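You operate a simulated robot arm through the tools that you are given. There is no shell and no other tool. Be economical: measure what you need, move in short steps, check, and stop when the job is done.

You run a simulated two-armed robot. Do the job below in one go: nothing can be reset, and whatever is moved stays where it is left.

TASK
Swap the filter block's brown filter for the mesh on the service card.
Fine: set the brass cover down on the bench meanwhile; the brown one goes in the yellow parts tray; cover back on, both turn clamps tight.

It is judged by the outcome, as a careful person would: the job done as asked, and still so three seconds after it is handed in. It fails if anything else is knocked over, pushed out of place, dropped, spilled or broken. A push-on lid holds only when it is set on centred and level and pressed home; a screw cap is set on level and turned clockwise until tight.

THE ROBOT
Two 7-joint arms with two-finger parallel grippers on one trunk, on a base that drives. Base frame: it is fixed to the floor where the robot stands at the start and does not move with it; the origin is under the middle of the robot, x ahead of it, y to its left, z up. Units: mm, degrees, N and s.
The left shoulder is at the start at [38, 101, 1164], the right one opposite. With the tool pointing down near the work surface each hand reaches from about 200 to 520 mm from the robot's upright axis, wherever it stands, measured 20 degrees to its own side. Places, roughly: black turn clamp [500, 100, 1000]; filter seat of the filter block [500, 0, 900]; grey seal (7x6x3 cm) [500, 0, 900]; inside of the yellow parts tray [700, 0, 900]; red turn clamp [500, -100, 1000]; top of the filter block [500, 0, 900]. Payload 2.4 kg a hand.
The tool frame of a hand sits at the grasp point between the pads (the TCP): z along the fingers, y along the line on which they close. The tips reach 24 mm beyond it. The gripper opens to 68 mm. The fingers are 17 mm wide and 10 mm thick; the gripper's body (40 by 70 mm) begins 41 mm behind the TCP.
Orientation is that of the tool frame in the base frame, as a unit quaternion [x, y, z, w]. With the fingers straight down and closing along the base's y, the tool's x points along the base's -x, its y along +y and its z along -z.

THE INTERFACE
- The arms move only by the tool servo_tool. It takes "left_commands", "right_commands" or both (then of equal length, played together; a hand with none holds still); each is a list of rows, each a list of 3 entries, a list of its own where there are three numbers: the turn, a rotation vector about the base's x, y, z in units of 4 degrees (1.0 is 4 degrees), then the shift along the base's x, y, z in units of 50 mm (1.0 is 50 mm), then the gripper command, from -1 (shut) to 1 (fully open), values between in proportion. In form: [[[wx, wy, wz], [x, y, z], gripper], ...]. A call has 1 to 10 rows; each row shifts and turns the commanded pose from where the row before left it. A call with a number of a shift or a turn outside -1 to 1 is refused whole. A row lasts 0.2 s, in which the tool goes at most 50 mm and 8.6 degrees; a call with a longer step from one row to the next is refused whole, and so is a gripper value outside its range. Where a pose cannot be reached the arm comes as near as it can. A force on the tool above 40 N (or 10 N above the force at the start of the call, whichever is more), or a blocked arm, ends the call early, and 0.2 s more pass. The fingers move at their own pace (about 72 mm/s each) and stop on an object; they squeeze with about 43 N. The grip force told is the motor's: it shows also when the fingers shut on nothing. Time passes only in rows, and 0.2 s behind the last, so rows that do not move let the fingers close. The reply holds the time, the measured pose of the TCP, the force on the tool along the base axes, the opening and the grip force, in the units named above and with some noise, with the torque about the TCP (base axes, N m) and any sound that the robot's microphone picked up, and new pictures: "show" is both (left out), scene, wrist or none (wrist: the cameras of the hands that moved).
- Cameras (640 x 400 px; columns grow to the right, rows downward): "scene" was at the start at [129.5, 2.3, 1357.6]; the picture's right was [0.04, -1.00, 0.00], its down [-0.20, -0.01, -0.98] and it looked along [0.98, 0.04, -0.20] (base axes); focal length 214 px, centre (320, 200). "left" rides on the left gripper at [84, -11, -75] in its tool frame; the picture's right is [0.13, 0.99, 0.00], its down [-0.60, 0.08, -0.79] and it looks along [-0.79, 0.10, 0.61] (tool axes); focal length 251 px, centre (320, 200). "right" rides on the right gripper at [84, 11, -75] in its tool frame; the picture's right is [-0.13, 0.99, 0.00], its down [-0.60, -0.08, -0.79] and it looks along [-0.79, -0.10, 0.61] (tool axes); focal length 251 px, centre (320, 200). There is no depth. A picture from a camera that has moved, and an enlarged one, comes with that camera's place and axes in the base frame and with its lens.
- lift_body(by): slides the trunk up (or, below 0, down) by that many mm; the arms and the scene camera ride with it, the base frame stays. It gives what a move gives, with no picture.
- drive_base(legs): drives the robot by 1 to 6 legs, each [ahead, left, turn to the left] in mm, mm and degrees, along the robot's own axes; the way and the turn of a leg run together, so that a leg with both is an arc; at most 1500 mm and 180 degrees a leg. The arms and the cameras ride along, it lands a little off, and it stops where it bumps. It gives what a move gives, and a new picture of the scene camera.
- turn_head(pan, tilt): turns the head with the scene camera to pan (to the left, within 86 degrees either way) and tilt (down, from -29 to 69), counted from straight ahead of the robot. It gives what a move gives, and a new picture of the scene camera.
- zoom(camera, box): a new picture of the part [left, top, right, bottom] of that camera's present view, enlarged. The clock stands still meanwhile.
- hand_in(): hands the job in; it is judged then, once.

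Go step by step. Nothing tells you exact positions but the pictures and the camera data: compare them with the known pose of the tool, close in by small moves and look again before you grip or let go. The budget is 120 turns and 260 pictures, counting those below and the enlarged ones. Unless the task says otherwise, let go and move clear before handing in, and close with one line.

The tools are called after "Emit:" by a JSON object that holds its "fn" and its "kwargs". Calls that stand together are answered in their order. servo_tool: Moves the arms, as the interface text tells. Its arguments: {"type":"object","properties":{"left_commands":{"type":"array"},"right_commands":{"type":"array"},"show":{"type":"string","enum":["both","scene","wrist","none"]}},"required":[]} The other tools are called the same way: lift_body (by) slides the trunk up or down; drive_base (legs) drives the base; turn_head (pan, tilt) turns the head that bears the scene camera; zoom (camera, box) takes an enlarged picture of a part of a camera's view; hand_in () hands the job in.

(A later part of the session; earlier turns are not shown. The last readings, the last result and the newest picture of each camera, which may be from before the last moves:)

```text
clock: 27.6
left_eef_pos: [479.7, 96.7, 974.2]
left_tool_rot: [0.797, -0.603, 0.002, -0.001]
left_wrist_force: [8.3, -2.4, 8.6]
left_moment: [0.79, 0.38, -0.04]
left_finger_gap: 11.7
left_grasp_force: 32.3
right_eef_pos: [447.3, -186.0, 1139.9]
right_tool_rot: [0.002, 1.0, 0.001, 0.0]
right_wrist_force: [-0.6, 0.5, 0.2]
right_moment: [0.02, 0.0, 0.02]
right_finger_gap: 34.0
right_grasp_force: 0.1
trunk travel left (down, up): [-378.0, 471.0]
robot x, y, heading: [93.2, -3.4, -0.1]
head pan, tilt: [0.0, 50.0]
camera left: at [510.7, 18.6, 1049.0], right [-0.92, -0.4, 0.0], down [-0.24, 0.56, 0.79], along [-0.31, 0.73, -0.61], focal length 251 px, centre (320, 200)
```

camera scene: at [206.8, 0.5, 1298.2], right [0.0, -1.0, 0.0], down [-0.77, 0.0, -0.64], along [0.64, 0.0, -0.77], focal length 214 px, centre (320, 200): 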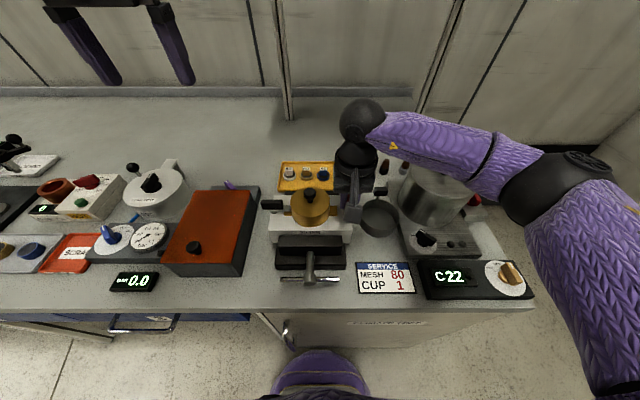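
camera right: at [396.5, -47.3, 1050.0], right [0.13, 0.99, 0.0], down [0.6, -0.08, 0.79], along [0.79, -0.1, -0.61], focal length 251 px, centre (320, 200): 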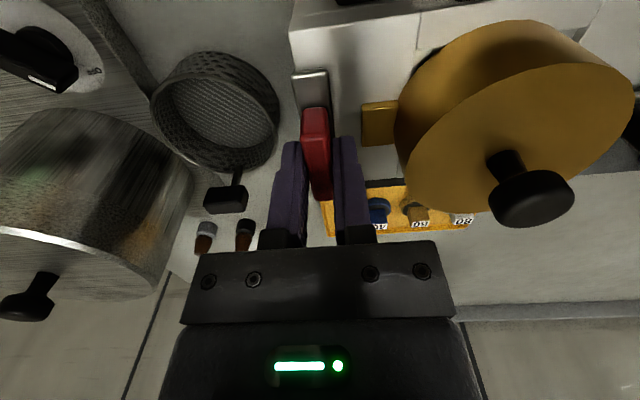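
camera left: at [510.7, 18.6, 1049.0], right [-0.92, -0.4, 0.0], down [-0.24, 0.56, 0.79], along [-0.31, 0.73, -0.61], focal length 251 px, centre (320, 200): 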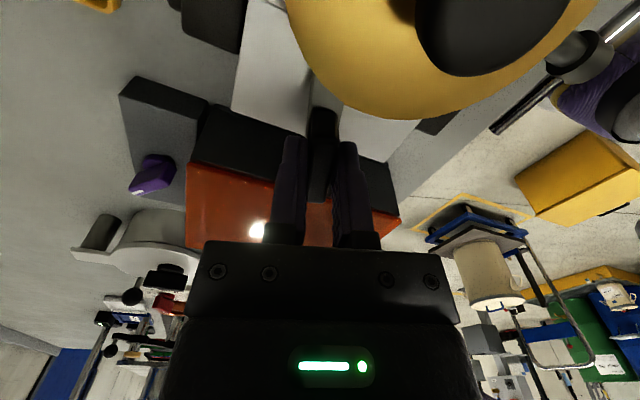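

It turns freely counter-clockwise. I'll continue.

Emit:
{"fn": "servo_tool", "kwargs": {"left_commands": [[[0, 0, 1], [0, 0, 0], -1], [[0, 0, 1], [0, 0, 0], -1], [[0, 0, 1], [0, 0, 0], -1], [[0, 0, 1], [0, 0, 0], -1], [[0, 0, 1], [0, 0, 0], -1], [[0, 0, 1], [0, 0, 0], -1], [[0, 0, 1], [0, 0, 0], -1], [[0, 0, 1], [0, 0, 0], -1], [[0, 0, 1], [0, 0, 0], -1]], "show": "none"}}

Emit:
{"fn": "servo_tool", "kwargs": {"left_commands": [[[0, 0, 1], [0, 0, 0], -1], [[0, 0, 1], [0, 0, 0], -1], [[0, 0, 1], [0, 0, 0], -1], [[0, 0, 1], [0, 0, 0], -1], [[0, 0, 1], [0, 0, 0], -1], [[0, 0, 1], [0, 0, 0], -1], [[0, 0, 1], [0, 0, 0], -1], [[0, 0, 1], [0, 0, 0], -1], [[0, 0, 1], [0, 0, 0], -1]], "show": "both"}}

Emit:
{"fn": "zoom", "kwargs": {"camera": "scene", "box": [240, 150, 400, 250]}}

```text
clock: 28.8
left_eef_pos: [481.0, 96.7, 971.5]
left_tool_rot: [0.889, -0.459, 0.0, 0.002]
left_wrist_force: [-28.2, -4.8, 25.5]
left_moment: [0.2, 0.3, 0.0]
left_finger_gap: 11.7
left_grasp_force: 32.4
left hand out of reach, approached as far as the arm can: row 5, 6
right_eef_pos: [441.0, -186.7, 1141.3]
right_tool_rot: [0.002, 1.0, 0.002, 0.002]
right_wrist_force: [-0.8, 0.3, 0.4]
right_moment: [0.01, 0.0, 0.01]
right_finger_gap: 34.0
right_grasp_force: 0.1
trunk travel left (down, up): [-378.0, 471.0]
robot x, y, heading: [89.8, 0.6, -0.1]
head pan, tilt: [0.0, 50.0]
stopped in row 6 (left hand): the force on the tool passed its limit at 55 N (the readings are from after the stop); the commanded pose is now the measured one
```

```text
clock: 29.1
left_eef_pos: [481.0, 95.5, 971.3]
left_tool_rot: [0.889, -0.457, -0.001, 0.003]
left_wrist_force: [-25.4, -2.4, 24.2]
left_moment: [0.56, 0.01, -0.04]
left_finger_gap: 11.7
left_grasp_force: 33.0
left hand out of reach, approached as far as the arm can: row 1
right_eef_pos: [440.9, -186.4, 1142.4]
right_tool_rot: [0.001, 1.0, 0.001, 0.003]
right_wrist_force: [-0.1, -0.8, 0.2]
right_moment: [0.01, -0.04, 0.04]
right_finger_gap: 33.9
right_grasp_force: 0.1
trunk travel left (down, up): [-378.0, 471.0]
robot x, y, heading: [86.4, 2.7, -0.1]
head pan, tilt: [0.0, 50.0]
stopped in row 1 (left hand): the force on the tool passed its limit at 58 N (the readings are from after the stop); the commanded pose is now the measured one
camera scene: at [197.5, -3.1, 1299.0], right [0.0, -1.0, 0.0], down [-0.76, 0.0, -0.65], along [0.65, 0.0, -0.76], focal length 214 px, centre (320, 200)
camera left: at [536.5, 34.7, 1046.4], right [-0.73, -0.68, 0.01], down [-0.41, 0.45, 0.79], along [-0.54, 0.58, -0.61], focal length 251 px, centre (320, 200)
```

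scene: 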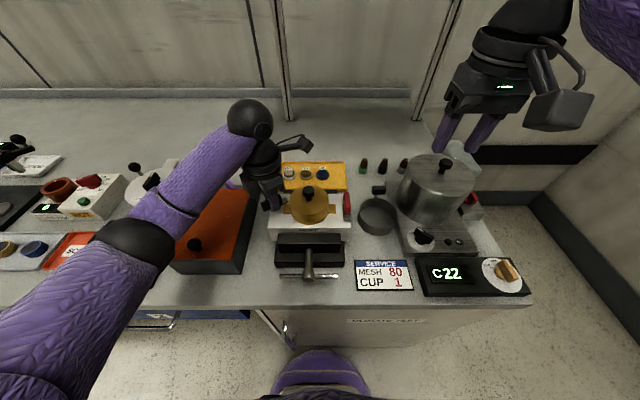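
left: 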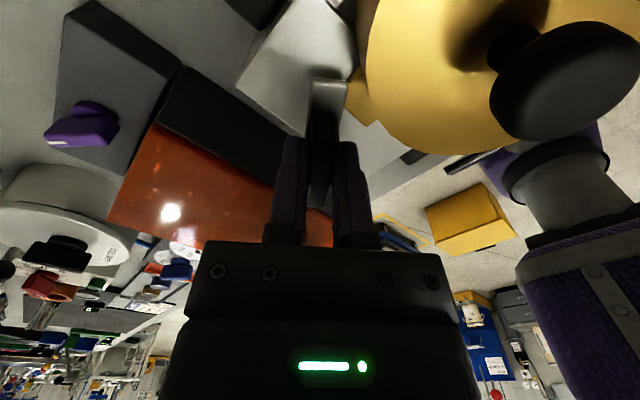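

```text
4.00 times, centred on (320, 200) of scene
camera zoom: at [197.5, -3.1, 1299.0], right [0.0, -1.0, 0.0], down [-0.76, 0.0, -0.65], along [0.65, 0.0, -0.76], focal length 858 px, centre (320, 200)
```

zoom: 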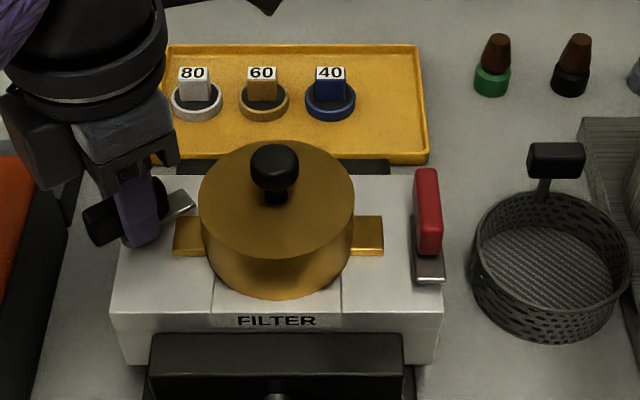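

The left wrist ran out of range at about 35° open. I'll release and pull the left hand away, untwisting it, then finish with the right hand, which has the turning range.

Emit:
{"fn": "servo_tool", "kwargs": {"left_commands": [[[0, 0, 0], [0, 0, 0], -0.2], [[0, 0, 0], [0, 0, 0], -0.2], [[0, 0, 0], [0, 0, 0.5], -0.2], [[0, 0, 0], [0, 0, 0.9], -0.2], [[0, 0, -1], [0, 0.2, 0.9], -0.2], [[0, 0, -1], [0, 0.7, 0.6], -0.2], [[0, 0, -1], [0, 0.9, 0.3], 0], [[0, 0, -1], [0, 0.9, 0], 0], [[0, 0, -1], [-0.2, 0.5, 0], 0], [[0, 0, -1], [-0.2, 0.5, 0], 0]], "right_commands": [[[0, 0, -1], [0, 0, 0], -0.1], [[0, 0, -1], [0, 0, 0], -0.1], [[0, 0, -1], [0, 0, 0], -0.1], [[0, 0, -1], [0, 0, 0], -0.1], [[0, 0, -1], [0, 0, 0], -0.1], [[0, 0, -1], [0, 0, 0], -0.1], [[0, 0, -1], [0, 0, 0], -0.1], [[0, 0, -1], [0, 0, 0], -0.1], [[0, 0, -1], [0, 0, 0], -0.1], [[0, 0, -1], [0, 0, 0], -0.1]], "show": "scene"}}

Emit:
{"fn": "zoom", "kwargs": {"camera": "scene", "box": [240, 150, 400, 250]}}

```text
clock: 31.3
left_eef_pos: [488.0, 292.4, 1122.2]
left_tool_rot: [0.774, -0.633, -0.004, 0.004]
left_wrist_force: [-0.2, 0.7, -0.4]
left_moment: [0.01, -0.01, -0.02]
left_finger_gap: 33.8
left_grasp_force: 0.0
left hand out of reach, approached as far as the arm can: row 3, 4
right_eef_pos: [446.3, -184.7, 1140.1]
right_tool_rot: [0.343, 0.939, 0.001, 0.001]
right_wrist_force: [0.1, 0.7, 0.4]
right_moment: [0.02, -0.01, 0.02]
right_finger_gap: 30.3
right_grasp_force: 0.1
trunk travel left (down, up): [-378.0, 471.0]
robot x, y, heading: [90.4, 2.1, -0.2]
head pan, tilt: [0.0, 50.0]
camera scene: at [203.5, -1.6, 1298.4], right [0.0, -1.0, 0.0], down [-0.77, 0.0, -0.64], along [0.64, 0.0, -0.77], focal length 214 px, centre (320, 200)
```

scene: 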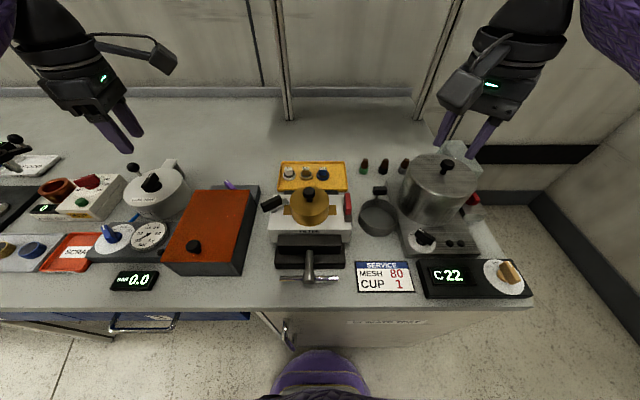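

```text
4.00 times, centred on (320, 200) of scene
camera zoom: at [203.5, -1.6, 1298.4], right [0.0, -1.0, 0.0], down [-0.77, 0.0, -0.64], along [0.64, 0.0, -0.77], focal length 858 px, centre (320, 200)
```

zoom: 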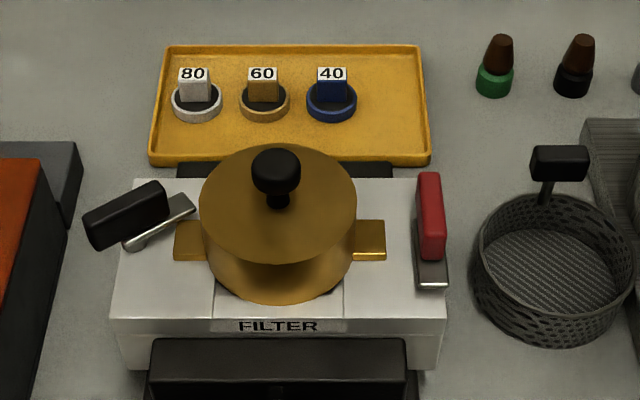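

Black is about 36° open. I'll bring the right hand over it at the matching angle (-53°).

Emit:
{"fn": "servo_tool", "kwargs": {"right_commands": [[[0, 0, -1], [0.2, 0.8, 0], -0.1], [[0, 0, -1], [0.2, 0.8, 0], -0.1], [[0, 0, -1], [0.2, 0.8, 0], -0.1], [[0, 0, -0.2], [0.06, 0.8, 0], -0.1], [[0, 0, 0], [0, 0.8, 0], -0.1], [[0, 0, 0], [0, 0.8, 0], -0.1], [[0, 0, 0], [0, 0.8, 0], -0.1], [[0, 0, 0], [0, 0, -0.8], -0.1], [[0, 0, 0], [0, 0, -0.8], -0.1], [[0, 0, 0], [0, 0, 0], -0.1]], "show": "wrist"}}

Emit:
{"fn": "zoom", "kwargs": {"camera": "scene", "box": [240, 150, 400, 250]}}

```text
clock: 33.5
left_eef_pos: [487.5, 291.1, 1123.3]
left_tool_rot: [0.775, -0.632, -0.004, 0.004]
left_wrist_force: [0.5, -0.9, -0.3]
left_moment: [0.0, -0.01, -0.02]
left_finger_gap: 34.1
left_grasp_force: 0.0
right_eef_pos: [478.4, 94.5, 1058.4]
right_tool_rot: [0.446, 0.895, 0.001, 0.001]
right_wrist_force: [-0.1, 0.1, -1.1]
right_moment: [0.03, 0.0, -0.02]
right_finger_gap: 30.6
right_grasp_force: 0.1
trunk travel left (down, up): [-378.0, 471.0]
robot x, y, heading: [87.9, -1.6, -0.1]
head pan, tilt: [0.0, 50.0]
camera right: at [437.1, 167.6, 1133.9], right [0.87, 0.49, 0.0], down [0.3, -0.53, 0.79], along [0.39, -0.69, -0.61], focal length 251 px, centre (320, 200)
```

right: 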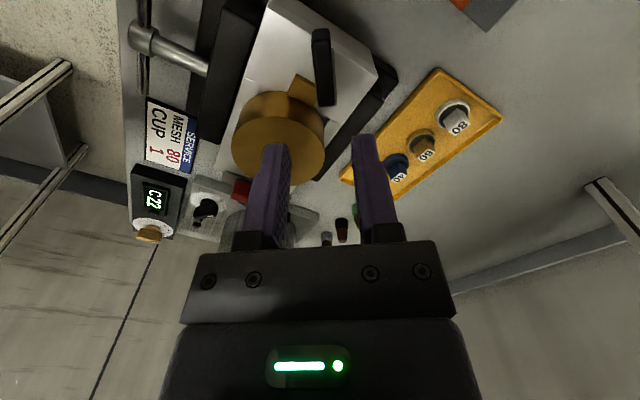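

```text
4.00 times, centred on (320, 200) of scene
camera zoom: at [203.6, -1.5, 1298.4], right [0.0, -1.0, 0.0], down [-0.77, 0.0, -0.64], along [0.64, 0.0, -0.77], focal length 858 px, centre (320, 200)
```

zoom: 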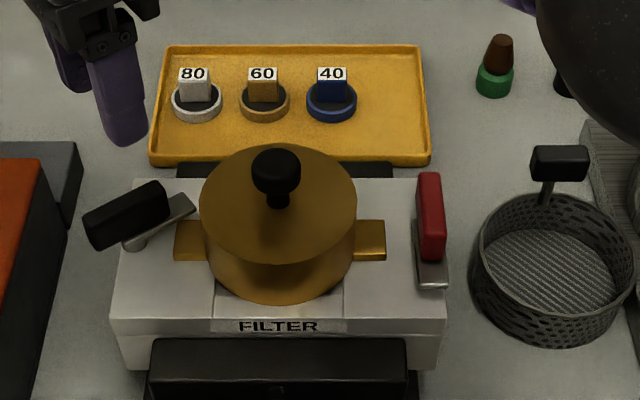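

The handle centre is at about [478.6, 98], just under the tool. I'll descend and grip.

Emit:
{"fn": "servo_tool", "kwargs": {"right_commands": [[[0, 0, 0], [0, 0.06, -0.6], -0.1], [[0, 0, 0], [0, 0, -0.6], -0.1], [[0, 0, 0], [0, 0, -0.46], -0.1], [[0, 0, 0], [0, 0, 0], -0.1], [[0, 0, 0], [0, 0, 0], -1], [[0, 0, 0], [0, 0, 0], -1]], "show": "wrist"}}

```text
clock: 34.9
left_eef_pos: [490.0, 292.5, 1122.6]
left_tool_rot: [0.775, -0.631, -0.003, 0.003]
left_wrist_force: [0.2, 0.1, 0.0]
left_moment: [0.01, -0.02, -0.01]
left_finger_gap: 33.9
left_grasp_force: 0.2
right_eef_pos: [478.9, 98.9, 975.9]
right_tool_rot: [0.447, 0.894, 0.0, 0.001]
right_wrist_force: [8.0, 6.1, 0.4]
right_moment: [0.15, -0.22, 0.06]
right_finger_gap: 11.7
right_grasp_force: 32.5
trunk travel left (down, up): [-378.0, 471.0]
robot x, y, heading: [90.4, -1.1, -0.0]
head pan, tilt: [0.0, 50.0]
camera right: at [437.0, 172.8, 1051.8], right [0.87, 0.49, 0.0], down [0.3, -0.53, 0.79], along [0.39, -0.69, -0.61], focal length 251 px, centre (320, 200)
```

right: 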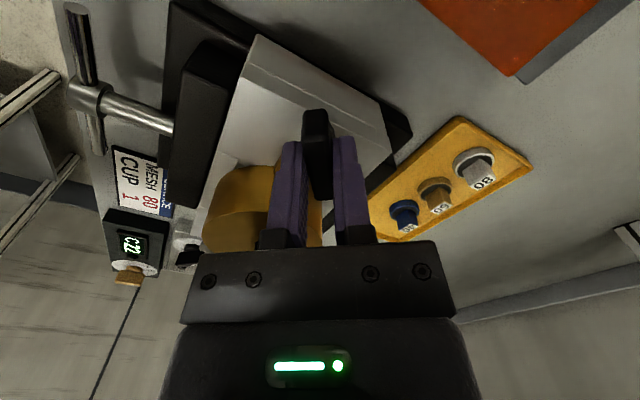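

Gripped. I'll turn it the remaining ~52° counter-clockwise, then look.

Emit:
{"fn": "servo_tool", "kwargs": {"right_commands": [[[0, 0, 1], [0, 0, 0], -1], [[0, 0, 1], [0, 0, 0], -1], [[0, 0, 1], [0, 0, 0], -1], [[0, 0, 1], [0, 0, 0], -1], [[0, 0, 1], [0, 0, 0], -1], [[0, 0, 1], [0, 0, 0], -1], [[0, 0, 1], [0, 0, 0], -1], [[0, 0, 1], [0, 0, 0], -1], [[0, 0, 1], [0, 0, 0], -1], [[0, 0, 1], [0, 0, 0], -1]], "left_commands": [[[0, 0, -1], [0, 0.2, 0], 0], [[0, 0, -1], [0, 0.2, 0], 0], [[0, 0, -1], [0, 0.2, 0], 0], [[0, 0, -1], [0, 0, 0], 0], [[0, 0, -1], [0, 0, 0], 0], [[0, 0, -1], [0, 0, 0], 0], [[0, 0, -1], [0, 0, 0], 0], [[0, 0, -1], [0, 0, 0], 0], [[0, 0, -1], [0, 0, 0], 0], [[0, 0, -1], [0, 0, 0], 0]], "show": "none"}}

Emit:
{"fn": "servo_tool", "kwargs": {"right_commands": [[[0, 0, 1], [0, 0, 0], -1], [[0, 0, 1], [0, 0, 0], -1], [[0, 0, 1], [0, 0, 0], -1], [[0, 0, 0.2], [0, 0, 0], -1], [[0, 0, 0], [0, 0, 0], -0.2], [[0, 0, 0], [0, 0, 0], -0.2], [[0, 0, 0], [0, 0, 0.5], -0.2], [[0, 0, 0], [0, 0, 0.9], -0.2], [[0, 0, 0], [0, -0.3, 0.5], 0], [[0, 0, 0], [0, 0, 0], 0]], "left_commands": [[[0, 0, -1], [0, 0, 0], 0], [[0, 0, -1], [0, 0, 0], 0], [[0, 0, -1], [0, 0, 0], 0], [[0, 0, -1], [0, 0, 0], 0], [[0, 0, -1], [0, 0, 0], 0], [[0, 0, -1], [0, 0, 0], 0], [[0, 0, -1], [0, 0, 0], 0], [[0, 0, -1], [0, 0, 0], 0], [[0, 0, -1], [0, 0, 0], 0], [[0, 0, -1], [0, 0, 0], 0]], "show": "scene"}}

Emit:
{"fn": "zoom", "kwargs": {"camera": "scene", "box": [240, 150, 400, 250]}}

```text
clock: 37.1
left_eef_pos: [487.7, 321.2, 1121.6]
left_tool_rot: [-0.513, 0.858, 0.004, -0.001]
left_wrist_force: [0.5, -0.1, 0.2]
left_moment: [0.0, 0.0, 0.01]
left_finger_gap: 34.2
left_grasp_force: 0.0
right_eef_pos: [478.0, 98.9, 976.1]
right_tool_rot: [0.112, 0.994, 0.0, 0.0]
right_wrist_force: [-15.1, 2.7, -20.6]
right_moment: [0.07, 0.39, -0.05]
right_finger_gap: 12.4
right_grasp_force: 32.4
trunk travel left (down, up): [-378.0, 471.0]
robot x, y, heading: [90.6, -3.5, -0.3]
head pan, tilt: [0.0, 50.0]
```

```text
clock: 39.3
left_eef_pos: [488.7, 321.2, 1122.3]
left_tool_rot: [-0.188, 0.982, 0.005, 0.0]
left_wrist_force: [-0.6, 0.1, -0.8]
left_moment: [-0.01, 0.0, 0.03]
left_finger_gap: 33.9
left_grasp_force: 0.0
right_eef_pos: [478.7, 82.7, 1071.2]
right_tool_rot: [0.002, 1.0, 0.001, 0.001]
right_wrist_force: [0.6, -0.8, -0.4]
right_moment: [-0.01, -0.03, 0.0]
right_finger_gap: 34.1
right_grasp_force: 0.0
trunk travel left (down, up): [-378.0, 471.0]
robot x, y, heading: [89.7, -2.0, 0.1]
head pan, tilt: [0.0, 50.0]
camera scene: at [203.7, -1.6, 1298.4], right [0.0, -1.0, 0.0], down [-0.77, 0.0, -0.64], along [0.64, 0.0, -0.77], focal length 214 px, centre (320, 200)
```

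scene: 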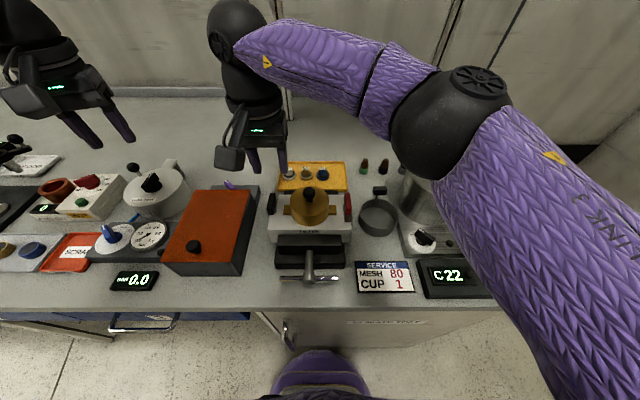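

```text
4.00 times, centred on (320, 200) of scene
camera zoom: at [203.7, -1.6, 1298.4], right [0.0, -1.0, 0.0], down [-0.77, 0.0, -0.64], along [0.64, 0.0, -0.77], focal length 858 px, centre (320, 200)
```

zoom: 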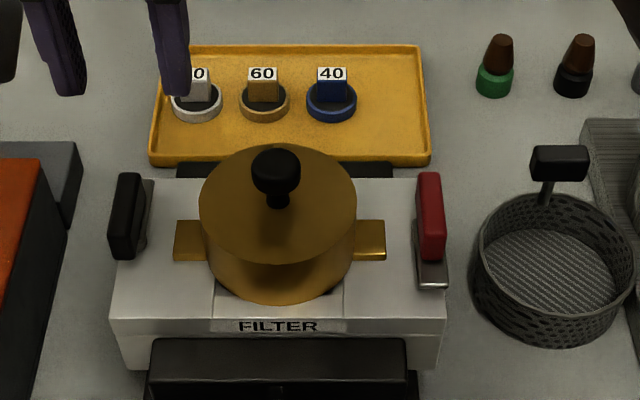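

Both clamps are open. The tray filters are at x≈682, beyond reach from here, so I'll raise the right hand and try driving a little closer.

Emit:
{"fn": "servo_tool", "kwargs": {"right_commands": [[[0, 0, 0], [-0.5, -0.5, 0.6], 0.5], [[0, 0, 0], [-0.5, -0.8, 0], 0.5], [[0, 0, 0], [-0.3, -0.8, 0], 0.5], [[0, 0, 0], [0, -0.8, 0], 0.5], [[0, 0, 0], [0, -0.8, 0], 0.5], [[0, 0, 0], [0, 0, 0], 0.5]], "left_commands": [[[0, 0, -1], [0, 0, 0], 0], [[0, 0, -1], [0, 0, 0], 0], [[0, 0, -1], [0, 0, 0], 0], [[0, 0, -1], [0, 0, 0], 0], [[0, 0, -1], [0, 0, 0], 0], [[0, 0, -0.4], [0, 0, 0], 0]], "show": "none"}}

Emit:
{"fn": "drive_base", "kwargs": {"legs": [[40, 0, 0]]}}

```text
clock: 40.7
left_eef_pos: [488.3, 320.0, 1121.5]
left_tool_rot: [-0.001, 1.0, 0.005, 0.001]
left_wrist_force: [-0.4, 0.5, 0.0]
left_moment: [-0.02, -0.01, -0.02]
left_finger_gap: 34.1
left_grasp_force: 0.0
right_eef_pos: [414.2, -103.1, 1101.6]
right_tool_rot: [0.0, 1.0, 0.001, 0.001]
right_wrist_force: [0.0, -0.5, -0.2]
right_moment: [-0.01, 0.01, -0.04]
right_finger_gap: 50.9
right_grasp_force: 0.1
trunk travel left (down, up): [-378.0, 471.0]
robot x, y, heading: [91.0, 1.4, -0.0]
head pan, tilt: [0.0, 50.0]
```

```text
clock: 41.5
left_eef_pos: [493.2, 322.1, 1122.5]
left_tool_rot: [-0.002, 1.0, 0.004, 0.001]
left_wrist_force: [-0.1, 0.0, 0.7]
left_moment: [0.0, 0.02, 0.01]
left_finger_gap: 34.1
left_grasp_force: 0.1
right_eef_pos: [418.7, -102.8, 1100.2]
right_tool_rot: [0.001, 1.0, 0.001, 0.001]
right_wrist_force: [0.0, 0.9, 0.1]
right_moment: [-0.01, -0.01, 0.02]
right_finger_gap: 51.0
right_grasp_force: 0.0
trunk travel left (down, up): [-378.0, 471.0]
robot x, y, heading: [92.6, 2.2, -0.2]
head pan, tilt: [0.0, 50.0]
stopped in leg 1: the robot was blocked; the commanded pose is now the measured one
camera scene: at [208.5, -1.7, 1298.4], right [0.0, -1.0, 0.0], down [-0.77, 0.0, -0.64], along [0.64, 0.0, -0.77], focal length 214 px, centre (320, 200)
```

scene: 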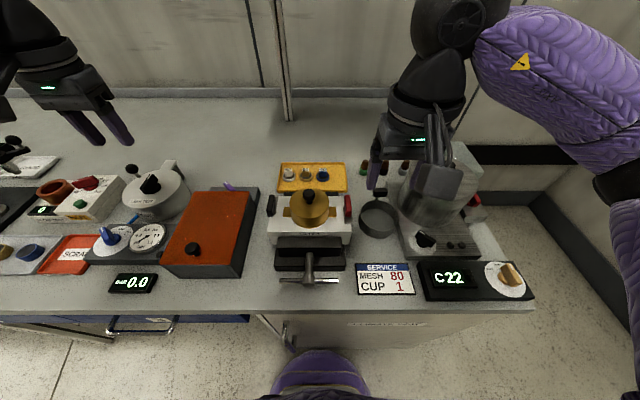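

The base is up against the cabinet, so the back area needs arm reach. There's free bench at roughly x=690, y=205, to the left of the tray. I'll test left-arm reach there with the fingers tilted forward.

Emit:
{"fn": "servo_tool", "kwargs": {"left_commands": [[[0, -1, 0], [0.6, -0.6, 0], 0.2], [[0, -1, 0], [0.6, -0.6, 0], 0.2], [[0, -1, 0], [0.6, -0.6, -0.3], 0.2], [[0, -1, 0], [0.6, -0.3, -0.5], 0.2], [[0, -1, 0], [0.6, 0, -0.6], 0.2], [[0, -1, 0], [0.6, 0, -0.6], 0.2], [[0, 0, 0], [0.3, 0, -0.6], 0.2], [[0, 0, 0], [0, 0, -0.6], 0.2], [[0, 0, 0], [0, 0, 0], 0.2]], "show": "both"}}

```text
clock: 43.5
left_eef_pos: [658.2, 214.2, 957.8]
left_tool_rot: [-0.003, 0.978, 0.005, 0.207]
left_wrist_force: [-0.2, -0.7, -0.2]
left_moment: [-0.05, 0.05, -0.03]
left_finger_gap: 40.9
left_grasp_force: 0.1
left hand out of reach, approached as far as the arm can: row 6, 7
right_eef_pos: [418.6, -103.8, 1101.4]
right_tool_rot: [0.002, 1.0, 0.002, 0.001]
right_wrist_force: [0.7, 1.2, -0.5]
right_moment: [0.0, 0.01, 0.0]
right_finger_gap: 51.2
right_grasp_force: 0.1
trunk travel left (down, up): [-378.0, 471.0]
robot x, y, heading: [95.5, 0.9, -0.0]
head pan, tilt: [0.0, 50.0]
camera scene: at [208.7, -1.6, 1298.4], right [0.0, -1.0, 0.0], down [-0.77, 0.0, -0.64], along [0.64, 0.0, -0.77], focal length 214 px, centre (320, 200)
camera left: at [548.9, 201.5, 992.2], right [-0.12, 0.99, -0.04], down [0.23, 0.07, 0.97], along [0.97, 0.11, -0.24], focal length 251 px, centre (320, 200)
```

scene: 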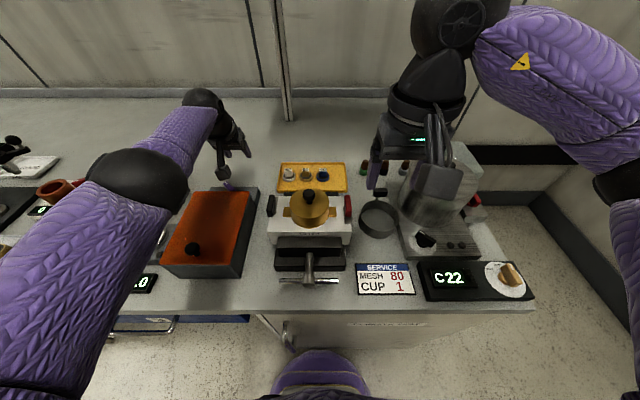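
left: 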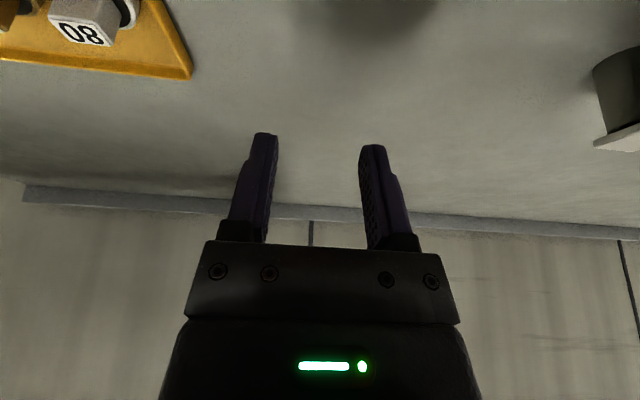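

Straight-ahead reach is too short, but turning the robot right moves the left shoulder about 60 mm forward. I'll retract the left hand upward, then turn the base right 45° with the head panned back.

Emit:
{"fn": "servo_tool", "kwargs": {"left_commands": [[[0, 0, 0], [-0.2, 0, 0.8], 0.2], [[0, 1, 0], [-0.4, 0, 0.8], 0.2], [[0, 1, 0], [-0.5, 0, 0.7], 0.2], [[0, 1, 0], [-0.6, 0, 0.6], 0.2], [[0, 1, 0], [-0.6, 0, 0.4], 0.2], [[0, 1, 0], [-0.6, 0, 0.2], 0.2], [[0, 1, 0], [-0.4, 0, 0], 0.2], [[0, 0, 0], [0, 0, 0], 0.2]], "show": "none"}}

Emit:
{"fn": "drive_base", "kwargs": {"legs": [[0, 0, -45]]}}

Emit:
{"fn": "turn_head", "kwargs": {"pan": 45, "tilt": 50}}

```text
clock: 45.3
left_eef_pos: [497.5, 213.1, 1131.7]
left_tool_rot: [-0.001, 1.0, 0.006, -0.001]
left_wrist_force: [-0.1, -0.1, 1.0]
left_moment: [-0.03, 0.02, 0.01]
left_finger_gap: 40.7
left_grasp_force: 0.1
right_eef_pos: [419.5, -103.2, 1100.4]
right_tool_rot: [0.002, 1.0, 0.001, 0.0]
right_wrist_force: [0.3, 0.4, 0.2]
right_moment: [0.02, 0.03, 0.01]
right_finger_gap: 51.0
right_grasp_force: 0.0
trunk travel left (down, up): [-378.0, 471.0]
robot x, y, heading: [95.1, -0.1, -0.0]
head pan, tilt: [0.0, 50.0]
```

```text
clock: 47.7
left_eef_pos: [532.7, -131.4, 1130.8]
left_tool_rot: [0.379, 0.926, 0.005, 0.002]
left_wrist_force: [-0.3, 0.2, 0.3]
left_moment: [0.02, 0.02, 0.0]
left_finger_gap: 40.8
left_grasp_force: 0.0
right_eef_pos: [252.5, -302.0, 1100.5]
right_tool_rot: [0.381, 0.925, 0.0, 0.0]
right_wrist_force: [0.2, 0.3, 0.0]
right_moment: [0.02, -0.01, 0.01]
right_finger_gap: 51.4
right_grasp_force: 0.1
trunk travel left (down, up): [-378.0, 471.0]
robot x, y, heading: [92.7, 1.6, -44.6]
head pan, tilt: [0.0, 50.0]
camera scene: at [176.3, -80.6, 1298.4], right [-0.7, -0.71, 0.0], down [-0.54, 0.54, -0.64], along [0.46, -0.45, -0.77], focal length 214 px, centre (320, 200)
```

scene: 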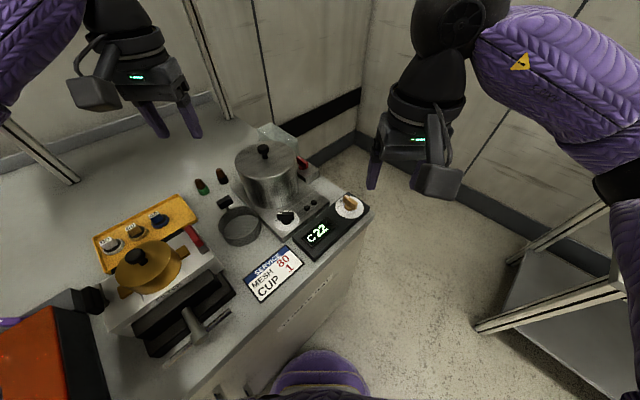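

```text
clock: 48.9
left_eef_pos: [532.2, -131.6, 1132.5]
left_tool_rot: [0.379, 0.926, 0.005, 0.001]
left_wrist_force: [0.0, 0.7, 0.2]
left_moment: [0.02, 0.04, 0.0]
left_finger_gap: 40.7
left_grasp_force: 0.1
right_eef_pos: [253.1, -300.7, 1100.0]
right_tool_rot: [0.381, 0.924, 0.001, 0.0]
right_wrist_force: [0.0, -0.5, -0.5]
right_moment: [0.0, 0.01, 0.01]
right_finger_gap: 51.2
right_grasp_force: 0.2
trunk travel left (down, up): [-378.0, 471.0]
robot x, y, heading: [94.5, -0.4, -44.6]
head pan, tilt: [45.0, 50.0]
camera scene: at [198.6, -26.1, 1298.4], right [0.0, -1.0, 0.0], down [-0.77, 0.0, -0.64], along [0.64, 0.0, -0.77], focal length 214 px, centre (320, 200)
```

scene: 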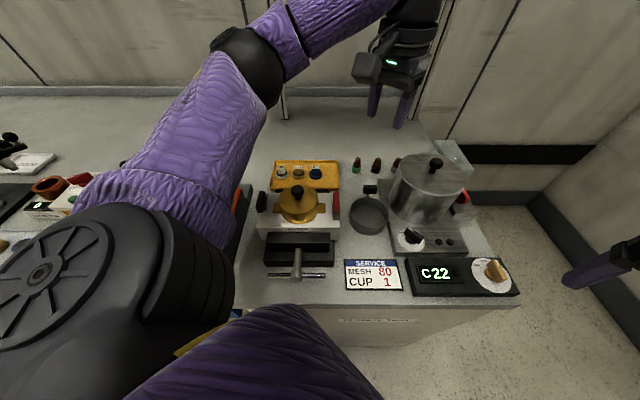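

Turned to −44.6°. Now I'll bring the left hand over the cover knob at yaw 0.

Emit:
{"fn": "servo_tool", "kwargs": {"left_commands": [[[0, 0, 1], [-0.1, 0.3, 0], 0.5], [[0, 0, 1], [-0.1, 0.3, 0], 0.5], [[0, 0, 1], [-0.1, 0.3, -0.1], 0.5], [[0, 0, 1], [-0.1, 0.3, -0.1], 0.5], [[0, 0, 1], [-0.1, 0.3, -0.1], 0.5], [[0, 0, 1], [-0.1, 0.3, -0.1], 0.5], [[0, 0, 1], [-0.08, 0.3, -0.1], 0.5], [[0, 0, 1], [0, 0.3, -0.1], 0.5], [[0, 0, 1], [0, 0.3, -0.2], 0.5], [[0, 0, 1], [0, 0.3, -0.2], 0.5]], "show": "none"}}

Emit:
{"fn": "servo_tool", "kwargs": {"left_commands": [[[0, 0, 1], [0, 0, -0.2], 0.5], [[0, 0, 0.1], [0, 0, 0], 0.5], [[0, 0, 0], [0, 0, 0], 0.5]], "show": "both"}}

Emit:
{"fn": "zoom", "kwargs": {"camera": "scene", "box": [220, 140, 380, 240]}}

```text
clock: 51.1
left_eef_pos: [497.7, 19.5, 1081.4]
left_tool_rot: [0.039, 0.999, 0.005, -0.001]
left_wrist_force: [0.4, -0.2, 0.3]
left_moment: [0.01, 0.0, 0.01]
left_finger_gap: 50.9
left_grasp_force: 0.0
right_eef_pos: [253.6, -301.3, 1101.2]
right_tool_rot: [0.381, 0.925, 0.001, 0.0]
right_wrist_force: [0.0, 0.0, 0.1]
right_moment: [-0.01, 0.03, 0.0]
right_finger_gap: 50.9
right_grasp_force: 0.1
trunk travel left (down, up): [-378.0, 471.0]
robot x, y, heading: [95.4, 1.6, -44.8]
head pan, tilt: [45.0, 50.0]
```

```text
clock: 51.9
left_eef_pos: [497.5, 19.5, 1071.8]
left_tool_rot: [0.002, 1.0, 0.005, 0.001]
left_wrist_force: [-0.1, 0.4, -0.7]
left_moment: [0.0, 0.01, -0.04]
left_finger_gap: 51.0
left_grasp_force: 0.1
right_eef_pos: [252.5, -301.4, 1101.3]
right_tool_rot: [0.382, 0.924, 0.001, 0.0]
right_wrist_force: [0.2, 0.3, 0.8]
right_moment: [0.01, 0.05, 0.01]
right_finger_gap: 50.9
right_grasp_force: 0.1
trunk travel left (down, up): [-378.0, 471.0]
robot x, y, heading: [92.7, -2.2, -44.9]
head pan, tilt: [45.0, 50.0]
camera scene: at [198.6, -26.0, 1298.4], right [0.0, -1.0, 0.0], down [-0.77, 0.0, -0.64], along [0.64, 0.0, -0.77], focal length 214 px, centre (320, 200)
camera left: at [411.6, 7.5, 1146.4], right [-0.13, 0.99, 0.01], down [0.6, 0.07, 0.79], along [0.79, 0.11, -0.61], focal length 251 px, centre (320, 200)
```

scene: 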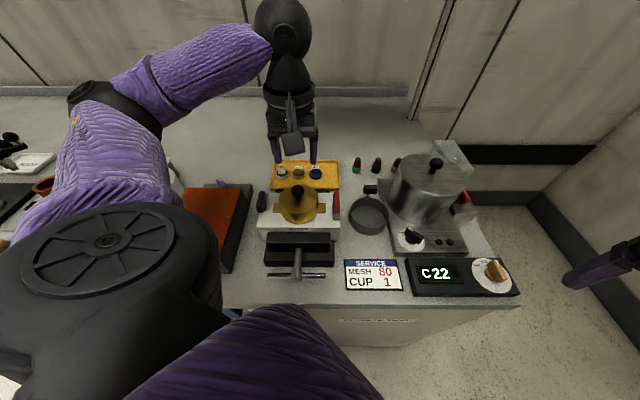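
left: 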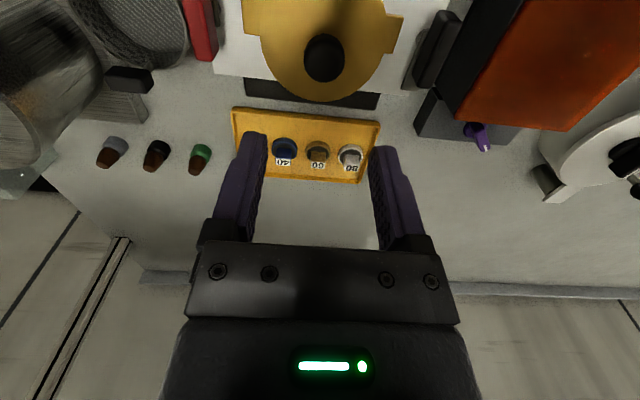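

```text
4.00 times, centred on (300, 190) of scene
camera zoom: at [198.6, -26.0, 1298.4], right [0.0, -1.0, 0.0], down [-0.77, 0.0, -0.64], along [0.64, 0.0, -0.77], focal length 858 px, centre (400, 240)
```

zoom: 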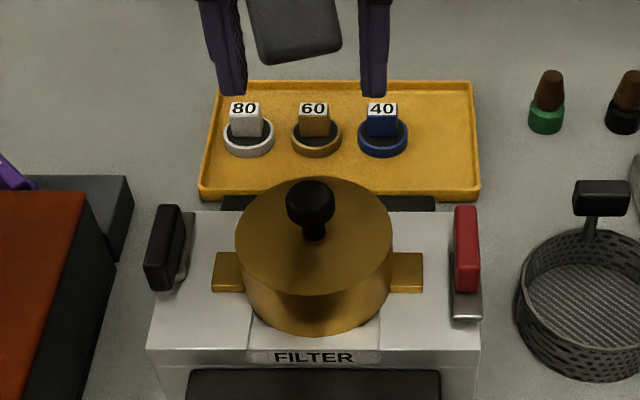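

The knob is near [495, 21]. I'll descend partway and re-measure.

Emit:
{"fn": "servo_tool", "kwargs": {"left_commands": [[[0, 0, 0], [-0.04, 0.03, -0.6], 0.5], [[0, 0, 0], [0, 0, -0.6], 0.5], [[0, 0, 0], [0, 0, 0], 0.5]], "show": "wrist"}}

Emit:
{"fn": "zoom", "kwargs": {"camera": "scene", "box": [240, 140, 360, 215]}}

```text
clock: 52.7
left_eef_pos: [494.0, 19.6, 1010.5]
left_tool_rot: [0.001, 1.0, 0.006, 0.001]
left_wrist_force: [-0.3, 0.8, 0.0]
left_moment: [0.0, -0.01, 0.02]
left_finger_gap: 51.0
left_grasp_force: 0.0
right_eef_pos: [252.7, -301.1, 1100.0]
right_tool_rot: [0.381, 0.925, 0.001, 0.0]
right_wrist_force: [0.0, -0.6, 0.2]
right_moment: [0.0, 0.01, -0.02]
right_finger_gap: 51.1
right_grasp_force: 0.0
trunk travel left (down, up): [-378.0, 471.0]
robot x, y, heading: [94.3, 2.5, -44.6]
head pan, tilt: [45.0, 50.0]
camera left: at [407.8, 8.4, 1085.8], right [-0.13, 0.99, 0.01], down [0.6, 0.07, 0.79], along [0.79, 0.11, -0.61], focal length 251 px, centre (320, 200)
```

left: 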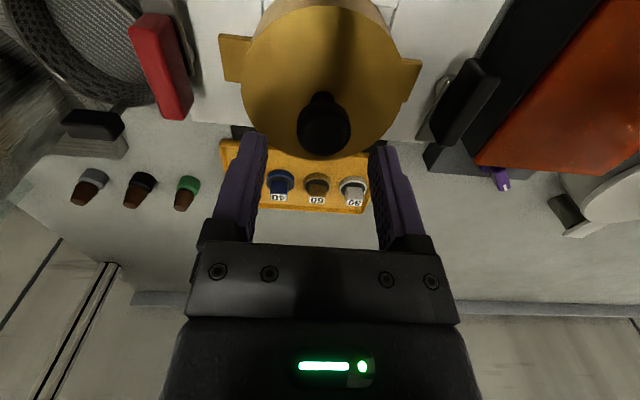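

```text
5.33 times, centred on (300, 178) of scene
camera zoom: at [198.6, -25.9, 1298.4], right [0.0, -1.0, 0.0], down [-0.77, 0.0, -0.64], along [0.64, 0.0, -0.77], focal length 1144 px, centre (427, 320)
```

zoom: 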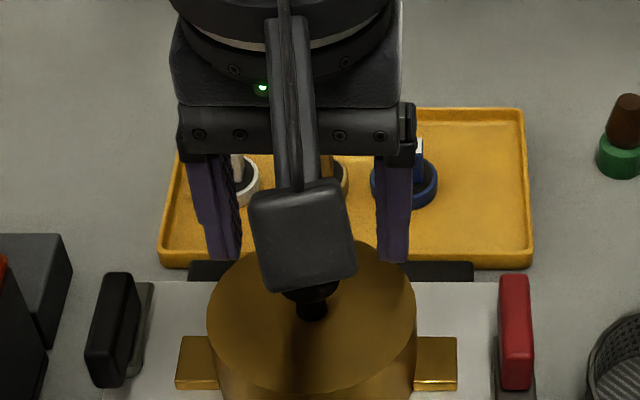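

Knob at about [494, 22]. I'll descend to z≈969 and grip the knob.

Emit:
{"fn": "servo_tool", "kwargs": {"left_commands": [[[0, 0, 0], [0, 0.05, -0.5], 0.5], [[0, 0, 0], [0, 0, -0.3], 0.5], [[0, 0, 0], [0, 0, 0], 0.5], [[0, 0, 0], [0, 0, 0], -1], [[0, 0, 0], [0, 0, 0], -1], [[0, 0, 0], [0, 0, 0], -1]], "show": "wrist"}}

Emit:
{"fn": "zoom", "kwargs": {"camera": "scene", "box": [240, 150, 360, 225]}}

```text
clock: 53.1
left_eef_pos: [493.3, 20.7, 995.0]
left_tool_rot: [0.002, 1.0, 0.0, 0.003]
left_wrist_force: [-5.3, 1.0, 15.4]
left_moment: [-0.18, 0.28, -0.08]
left_finger_gap: 50.4
left_grasp_force: 0.1
right_eef_pos: [251.5, -301.5, 1101.2]
right_tool_rot: [0.38, 0.925, 0.001, 0.0]
right_wrist_force: [0.4, -0.2, -0.1]
right_moment: [-0.02, 0.0, 0.01]
right_finger_gap: 50.9
right_grasp_force: 0.0
trunk travel left (down, up): [-378.0, 471.0]
robot x, y, heading: [92.2, 1.1, -44.7]
head pan, tilt: [45.0, 50.0]
stopped in row 2 (left hand): the force on the tool passed its limit at 76 N (the readings are from after the stop); the commanded pose is now the measured one
camera left: at [407.4, 9.6, 1069.4], right [-0.13, 0.99, 0.0], down [0.6, 0.08, 0.8], along [0.79, 0.1, -0.6], focal length 251 px, centre (320, 200)
```

left: 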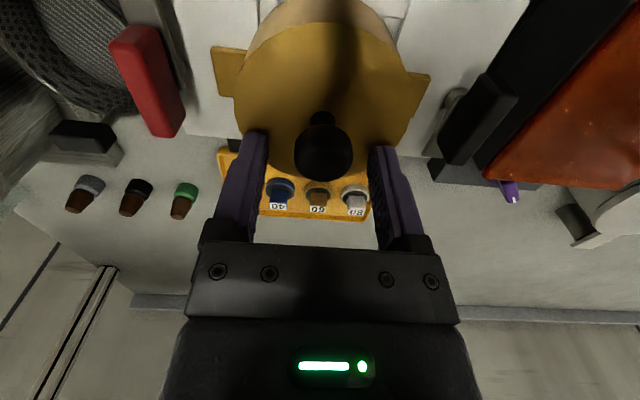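

```text
5.33 times, centred on (300, 188) of scene
camera zoom: at [197.6, -25.9, 1298.7], right [0.0, -1.0, 0.0], down [-0.77, 0.0, -0.64], along [0.64, 0.0, -0.77], focal length 1144 px, centre (427, 267)
```

zoom: 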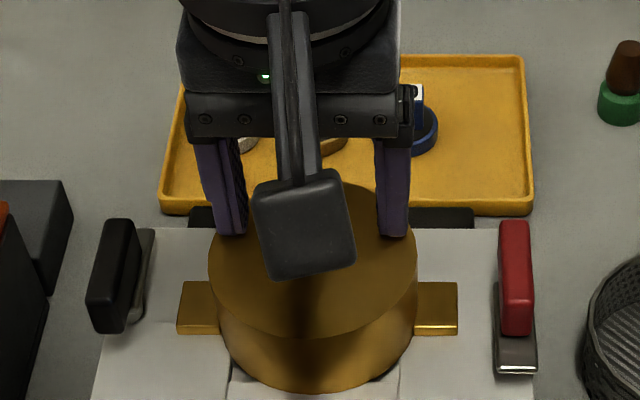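

The tips touched the cover top at z≈970, so the cover is taller than I estimated. Its centre then lies at x≈479, in line with the pivots. I'll lift slightly, shift back 14 mm and grip the knob.

Emit:
{"fn": "servo_tool", "kwargs": {"left_commands": [[[0, 0, 0], [0, 0, 0.06], 0.5], [[0, 0, 0], [-0.28, -0.02, 0], 0.5], [[0, 0, 0], [0, 0, 0], 0.5]], "show": "wrist"}}

Emit:
{"fn": "zoom", "kwargs": {"camera": "scene", "box": [240, 150, 360, 225]}}

```text
clock: 53.9
left_eef_pos: [481.1, 19.5, 997.2]
left_tool_rot: [0.001, 1.0, 0.002, 0.002]
left_wrist_force: [-0.7, -0.2, 0.2]
left_moment: [0.02, 0.0, 0.02]
left_finger_gap: 51.1
left_grasp_force: 0.1
right_eef_pos: [254.2, -301.9, 1100.5]
right_tool_rot: [0.38, 0.925, 0.001, 0.001]
right_wrist_force: [-0.3, 0.3, -0.1]
right_moment: [0.01, 0.03, 0.0]
right_finger_gap: 50.8
right_grasp_force: 0.0
trunk travel left (down, up): [-378.0, 471.0]
robot x, y, heading: [95.2, 1.6, -44.7]
head pan, tilt: [45.0, 50.0]
camera left: at [394.5, 8.2, 1071.4], right [-0.13, 0.99, 0.0], down [0.6, 0.07, 0.8], along [0.79, 0.1, -0.6], focal length 251 px, centre (320, 200)
```

left: 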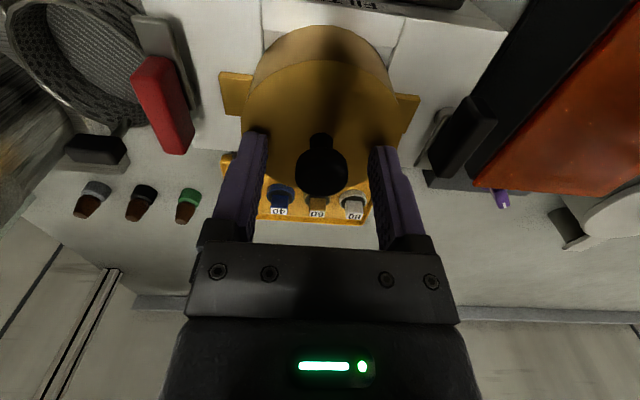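

```text
5.33 times, centred on (300, 188) of scene
camera zoom: at [198.5, -25.9, 1298.4], right [0.0, -1.0, 0.0], down [-0.77, 0.0, -0.64], along [0.64, 0.0, -0.77], focal length 1144 px, centre (427, 267)
```

zoom: 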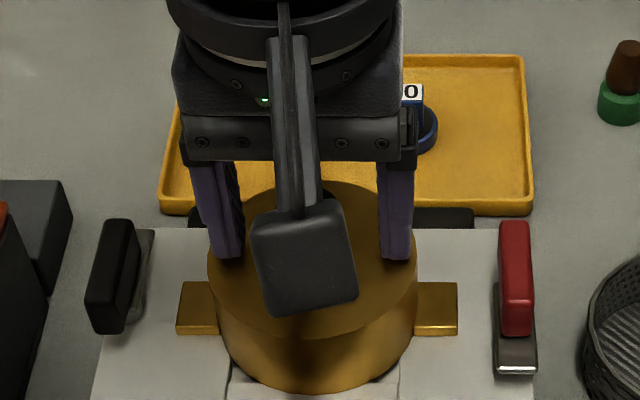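

The knob lines up at [479, 20, ~992]. Closing on it.

Emit:
{"fn": "servo_tool", "kwargs": {"left_commands": [[[0, 0, 0], [-0.03, 0, -0.03], 0], [[0, 0, 0], [0, 0, 0], -1], [[0, 0, 0], [0, 0, 0], -1], [[0, 0, 0], [0, 0, 0], -1]], "show": "none"}}

Emit:
{"fn": "servo_tool", "kwargs": {"left_commands": [[[0, 0, 0], [0, 0, 0.1], -1], [[0, 0, 0], [0, 0, 0.1], -1], [[0, 0, 0], [0, 0, 0.2], -1], [[0, 0, 0], [0, 0, 0], -1]], "show": "both"}}

Emit:
{"fn": "zoom", "kwargs": {"camera": "scene", "box": [240, 150, 360, 225]}}

```text
clock: 54.9
left_eef_pos: [479.4, 19.5, 995.2]
left_tool_rot: [0.001, 1.0, 0.002, 0.002]
left_wrist_force: [0.7, 0.1, -0.2]
left_moment: [0.02, 0.04, -0.01]
left_finger_gap: 23.2
left_grasp_force: 39.6
right_eef_pos: [253.0, -301.5, 1101.0]
right_tool_rot: [0.381, 0.925, 0.001, 0.0]
right_wrist_force: [-0.2, 0.3, 0.1]
right_moment: [-0.03, 0.0, 0.0]
right_finger_gap: 50.8
right_grasp_force: 0.0
trunk travel left (down, up): [-378.0, 471.0]
robot x, y, heading: [98.1, 1.9, -44.6]
head pan, tilt: [45.0, 50.0]
```

```text
clock: 55.9
left_eef_pos: [479.6, 20.4, 1014.6]
left_tool_rot: [0.001, 1.0, 0.002, 0.003]
left_wrist_force: [0.7, 0.0, -1.7]
left_moment: [0.02, -0.01, 0.0]
left_finger_gap: 22.7
left_grasp_force: 39.0
right_eef_pos: [253.1, -301.2, 1100.1]
right_tool_rot: [0.381, 0.925, 0.001, 0.0]
right_wrist_force: [-0.3, -0.1, 0.0]
right_moment: [0.01, 0.01, -0.03]
right_finger_gap: 50.8
right_grasp_force: 0.1
trunk travel left (down, up): [-378.0, 471.0]
robot x, y, heading: [98.0, 0.6, -44.4]
head pan, tilt: [45.0, 50.0]
camera scene: at [198.7, -25.9, 1298.4], right [0.0, -1.0, 0.0], down [-0.77, 0.0, -0.64], along [0.64, 0.0, -0.77], focal length 214 px, centre (320, 200)
camera left: at [393.0, 8.9, 1089.7], right [-0.13, 0.99, 0.0], down [0.6, 0.07, 0.8], along [0.79, 0.1, -0.6], focal length 251 px, centre (320, 200)
```

scene: 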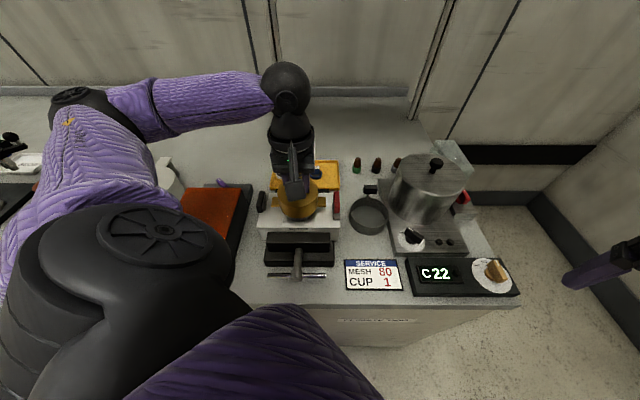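
left: 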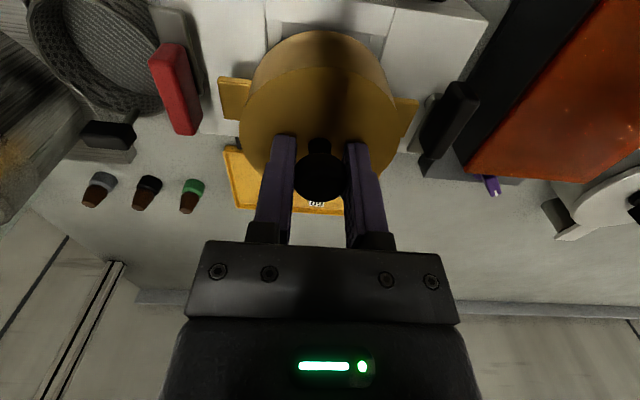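

```text
5.33 times, centred on (300, 188) of scene
camera zoom: at [198.7, -25.9, 1298.4], right [0.0, -1.0, 0.0], down [-0.77, 0.0, -0.64], along [0.64, 0.0, -0.77], focal length 1144 px, centre (427, 267)
```

zoom: 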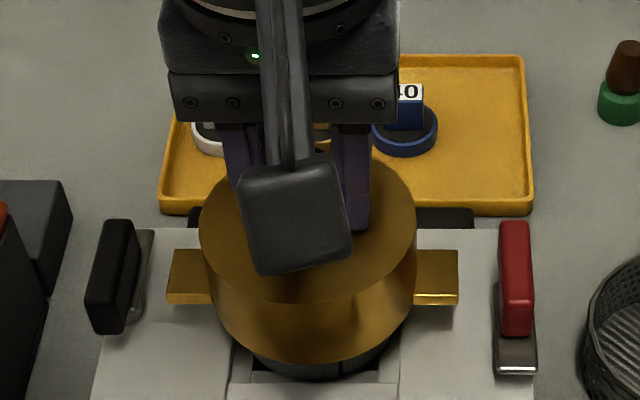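

The cover lifts off. I'll raise it more and look at what's under it.

Emit:
{"fn": "servo_tool", "kwargs": {"left_commands": [[[0, 0, 0], [0, 0, 0.4], -1], [[0, 0, 0], [0, 0, 0.4], -1], [[0, 0, 0], [0, 0, 0.4], -1], [[0, 0, 0], [0, 0, 0.4], -1], [[0, 0, 0], [0, 0, 0.4], -1], [[0, 0, 0], [0, 0, 0.4], -1], [[0, 0, 0], [0, 0, 0], -1]], "show": "none"}}

Emit:
{"fn": "zoom", "kwargs": {"camera": "scene", "box": [220, 120, 380, 220]}}

```text
clock: 57.5
left_eef_pos: [479.1, 19.1, 1134.4]
left_tool_rot: [0.002, 1.0, 0.002, 0.002]
left_wrist_force: [0.0, 0.7, -3.4]
left_moment: [-0.04, 0.0, -0.02]
left_finger_gap: 23.0
left_grasp_force: 39.1
right_eef_pos: [252.9, -301.7, 1101.0]
right_tool_rot: [0.381, 0.924, 0.001, 0.0]
right_wrist_force: [-0.6, -0.2, 1.0]
right_moment: [-0.05, -0.03, 0.0]
right_finger_gap: 50.9
right_grasp_force: 0.1
trunk travel left (down, up): [-378.0, 471.0]
robot x, y, heading: [96.7, -2.5, -44.6]
head pan, tilt: [45.0, 50.0]
```

```text
4.00 times, centred on (300, 170) of scene
camera zoom: at [198.7, -26.0, 1298.4], right [0.0, -1.0, 0.0], down [-0.77, 0.0, -0.64], along [0.64, 0.0, -0.77], focal length 858 px, centre (400, 320)
```

zoom: 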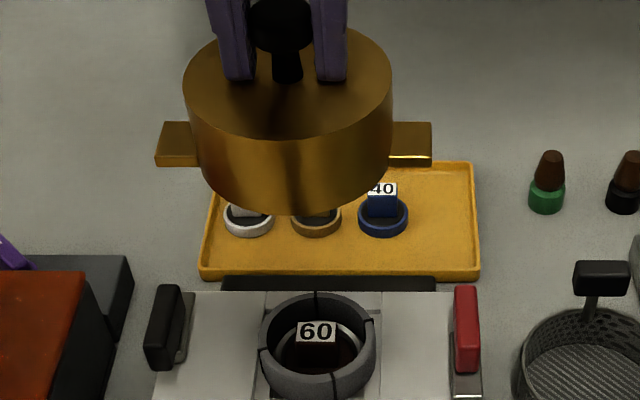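

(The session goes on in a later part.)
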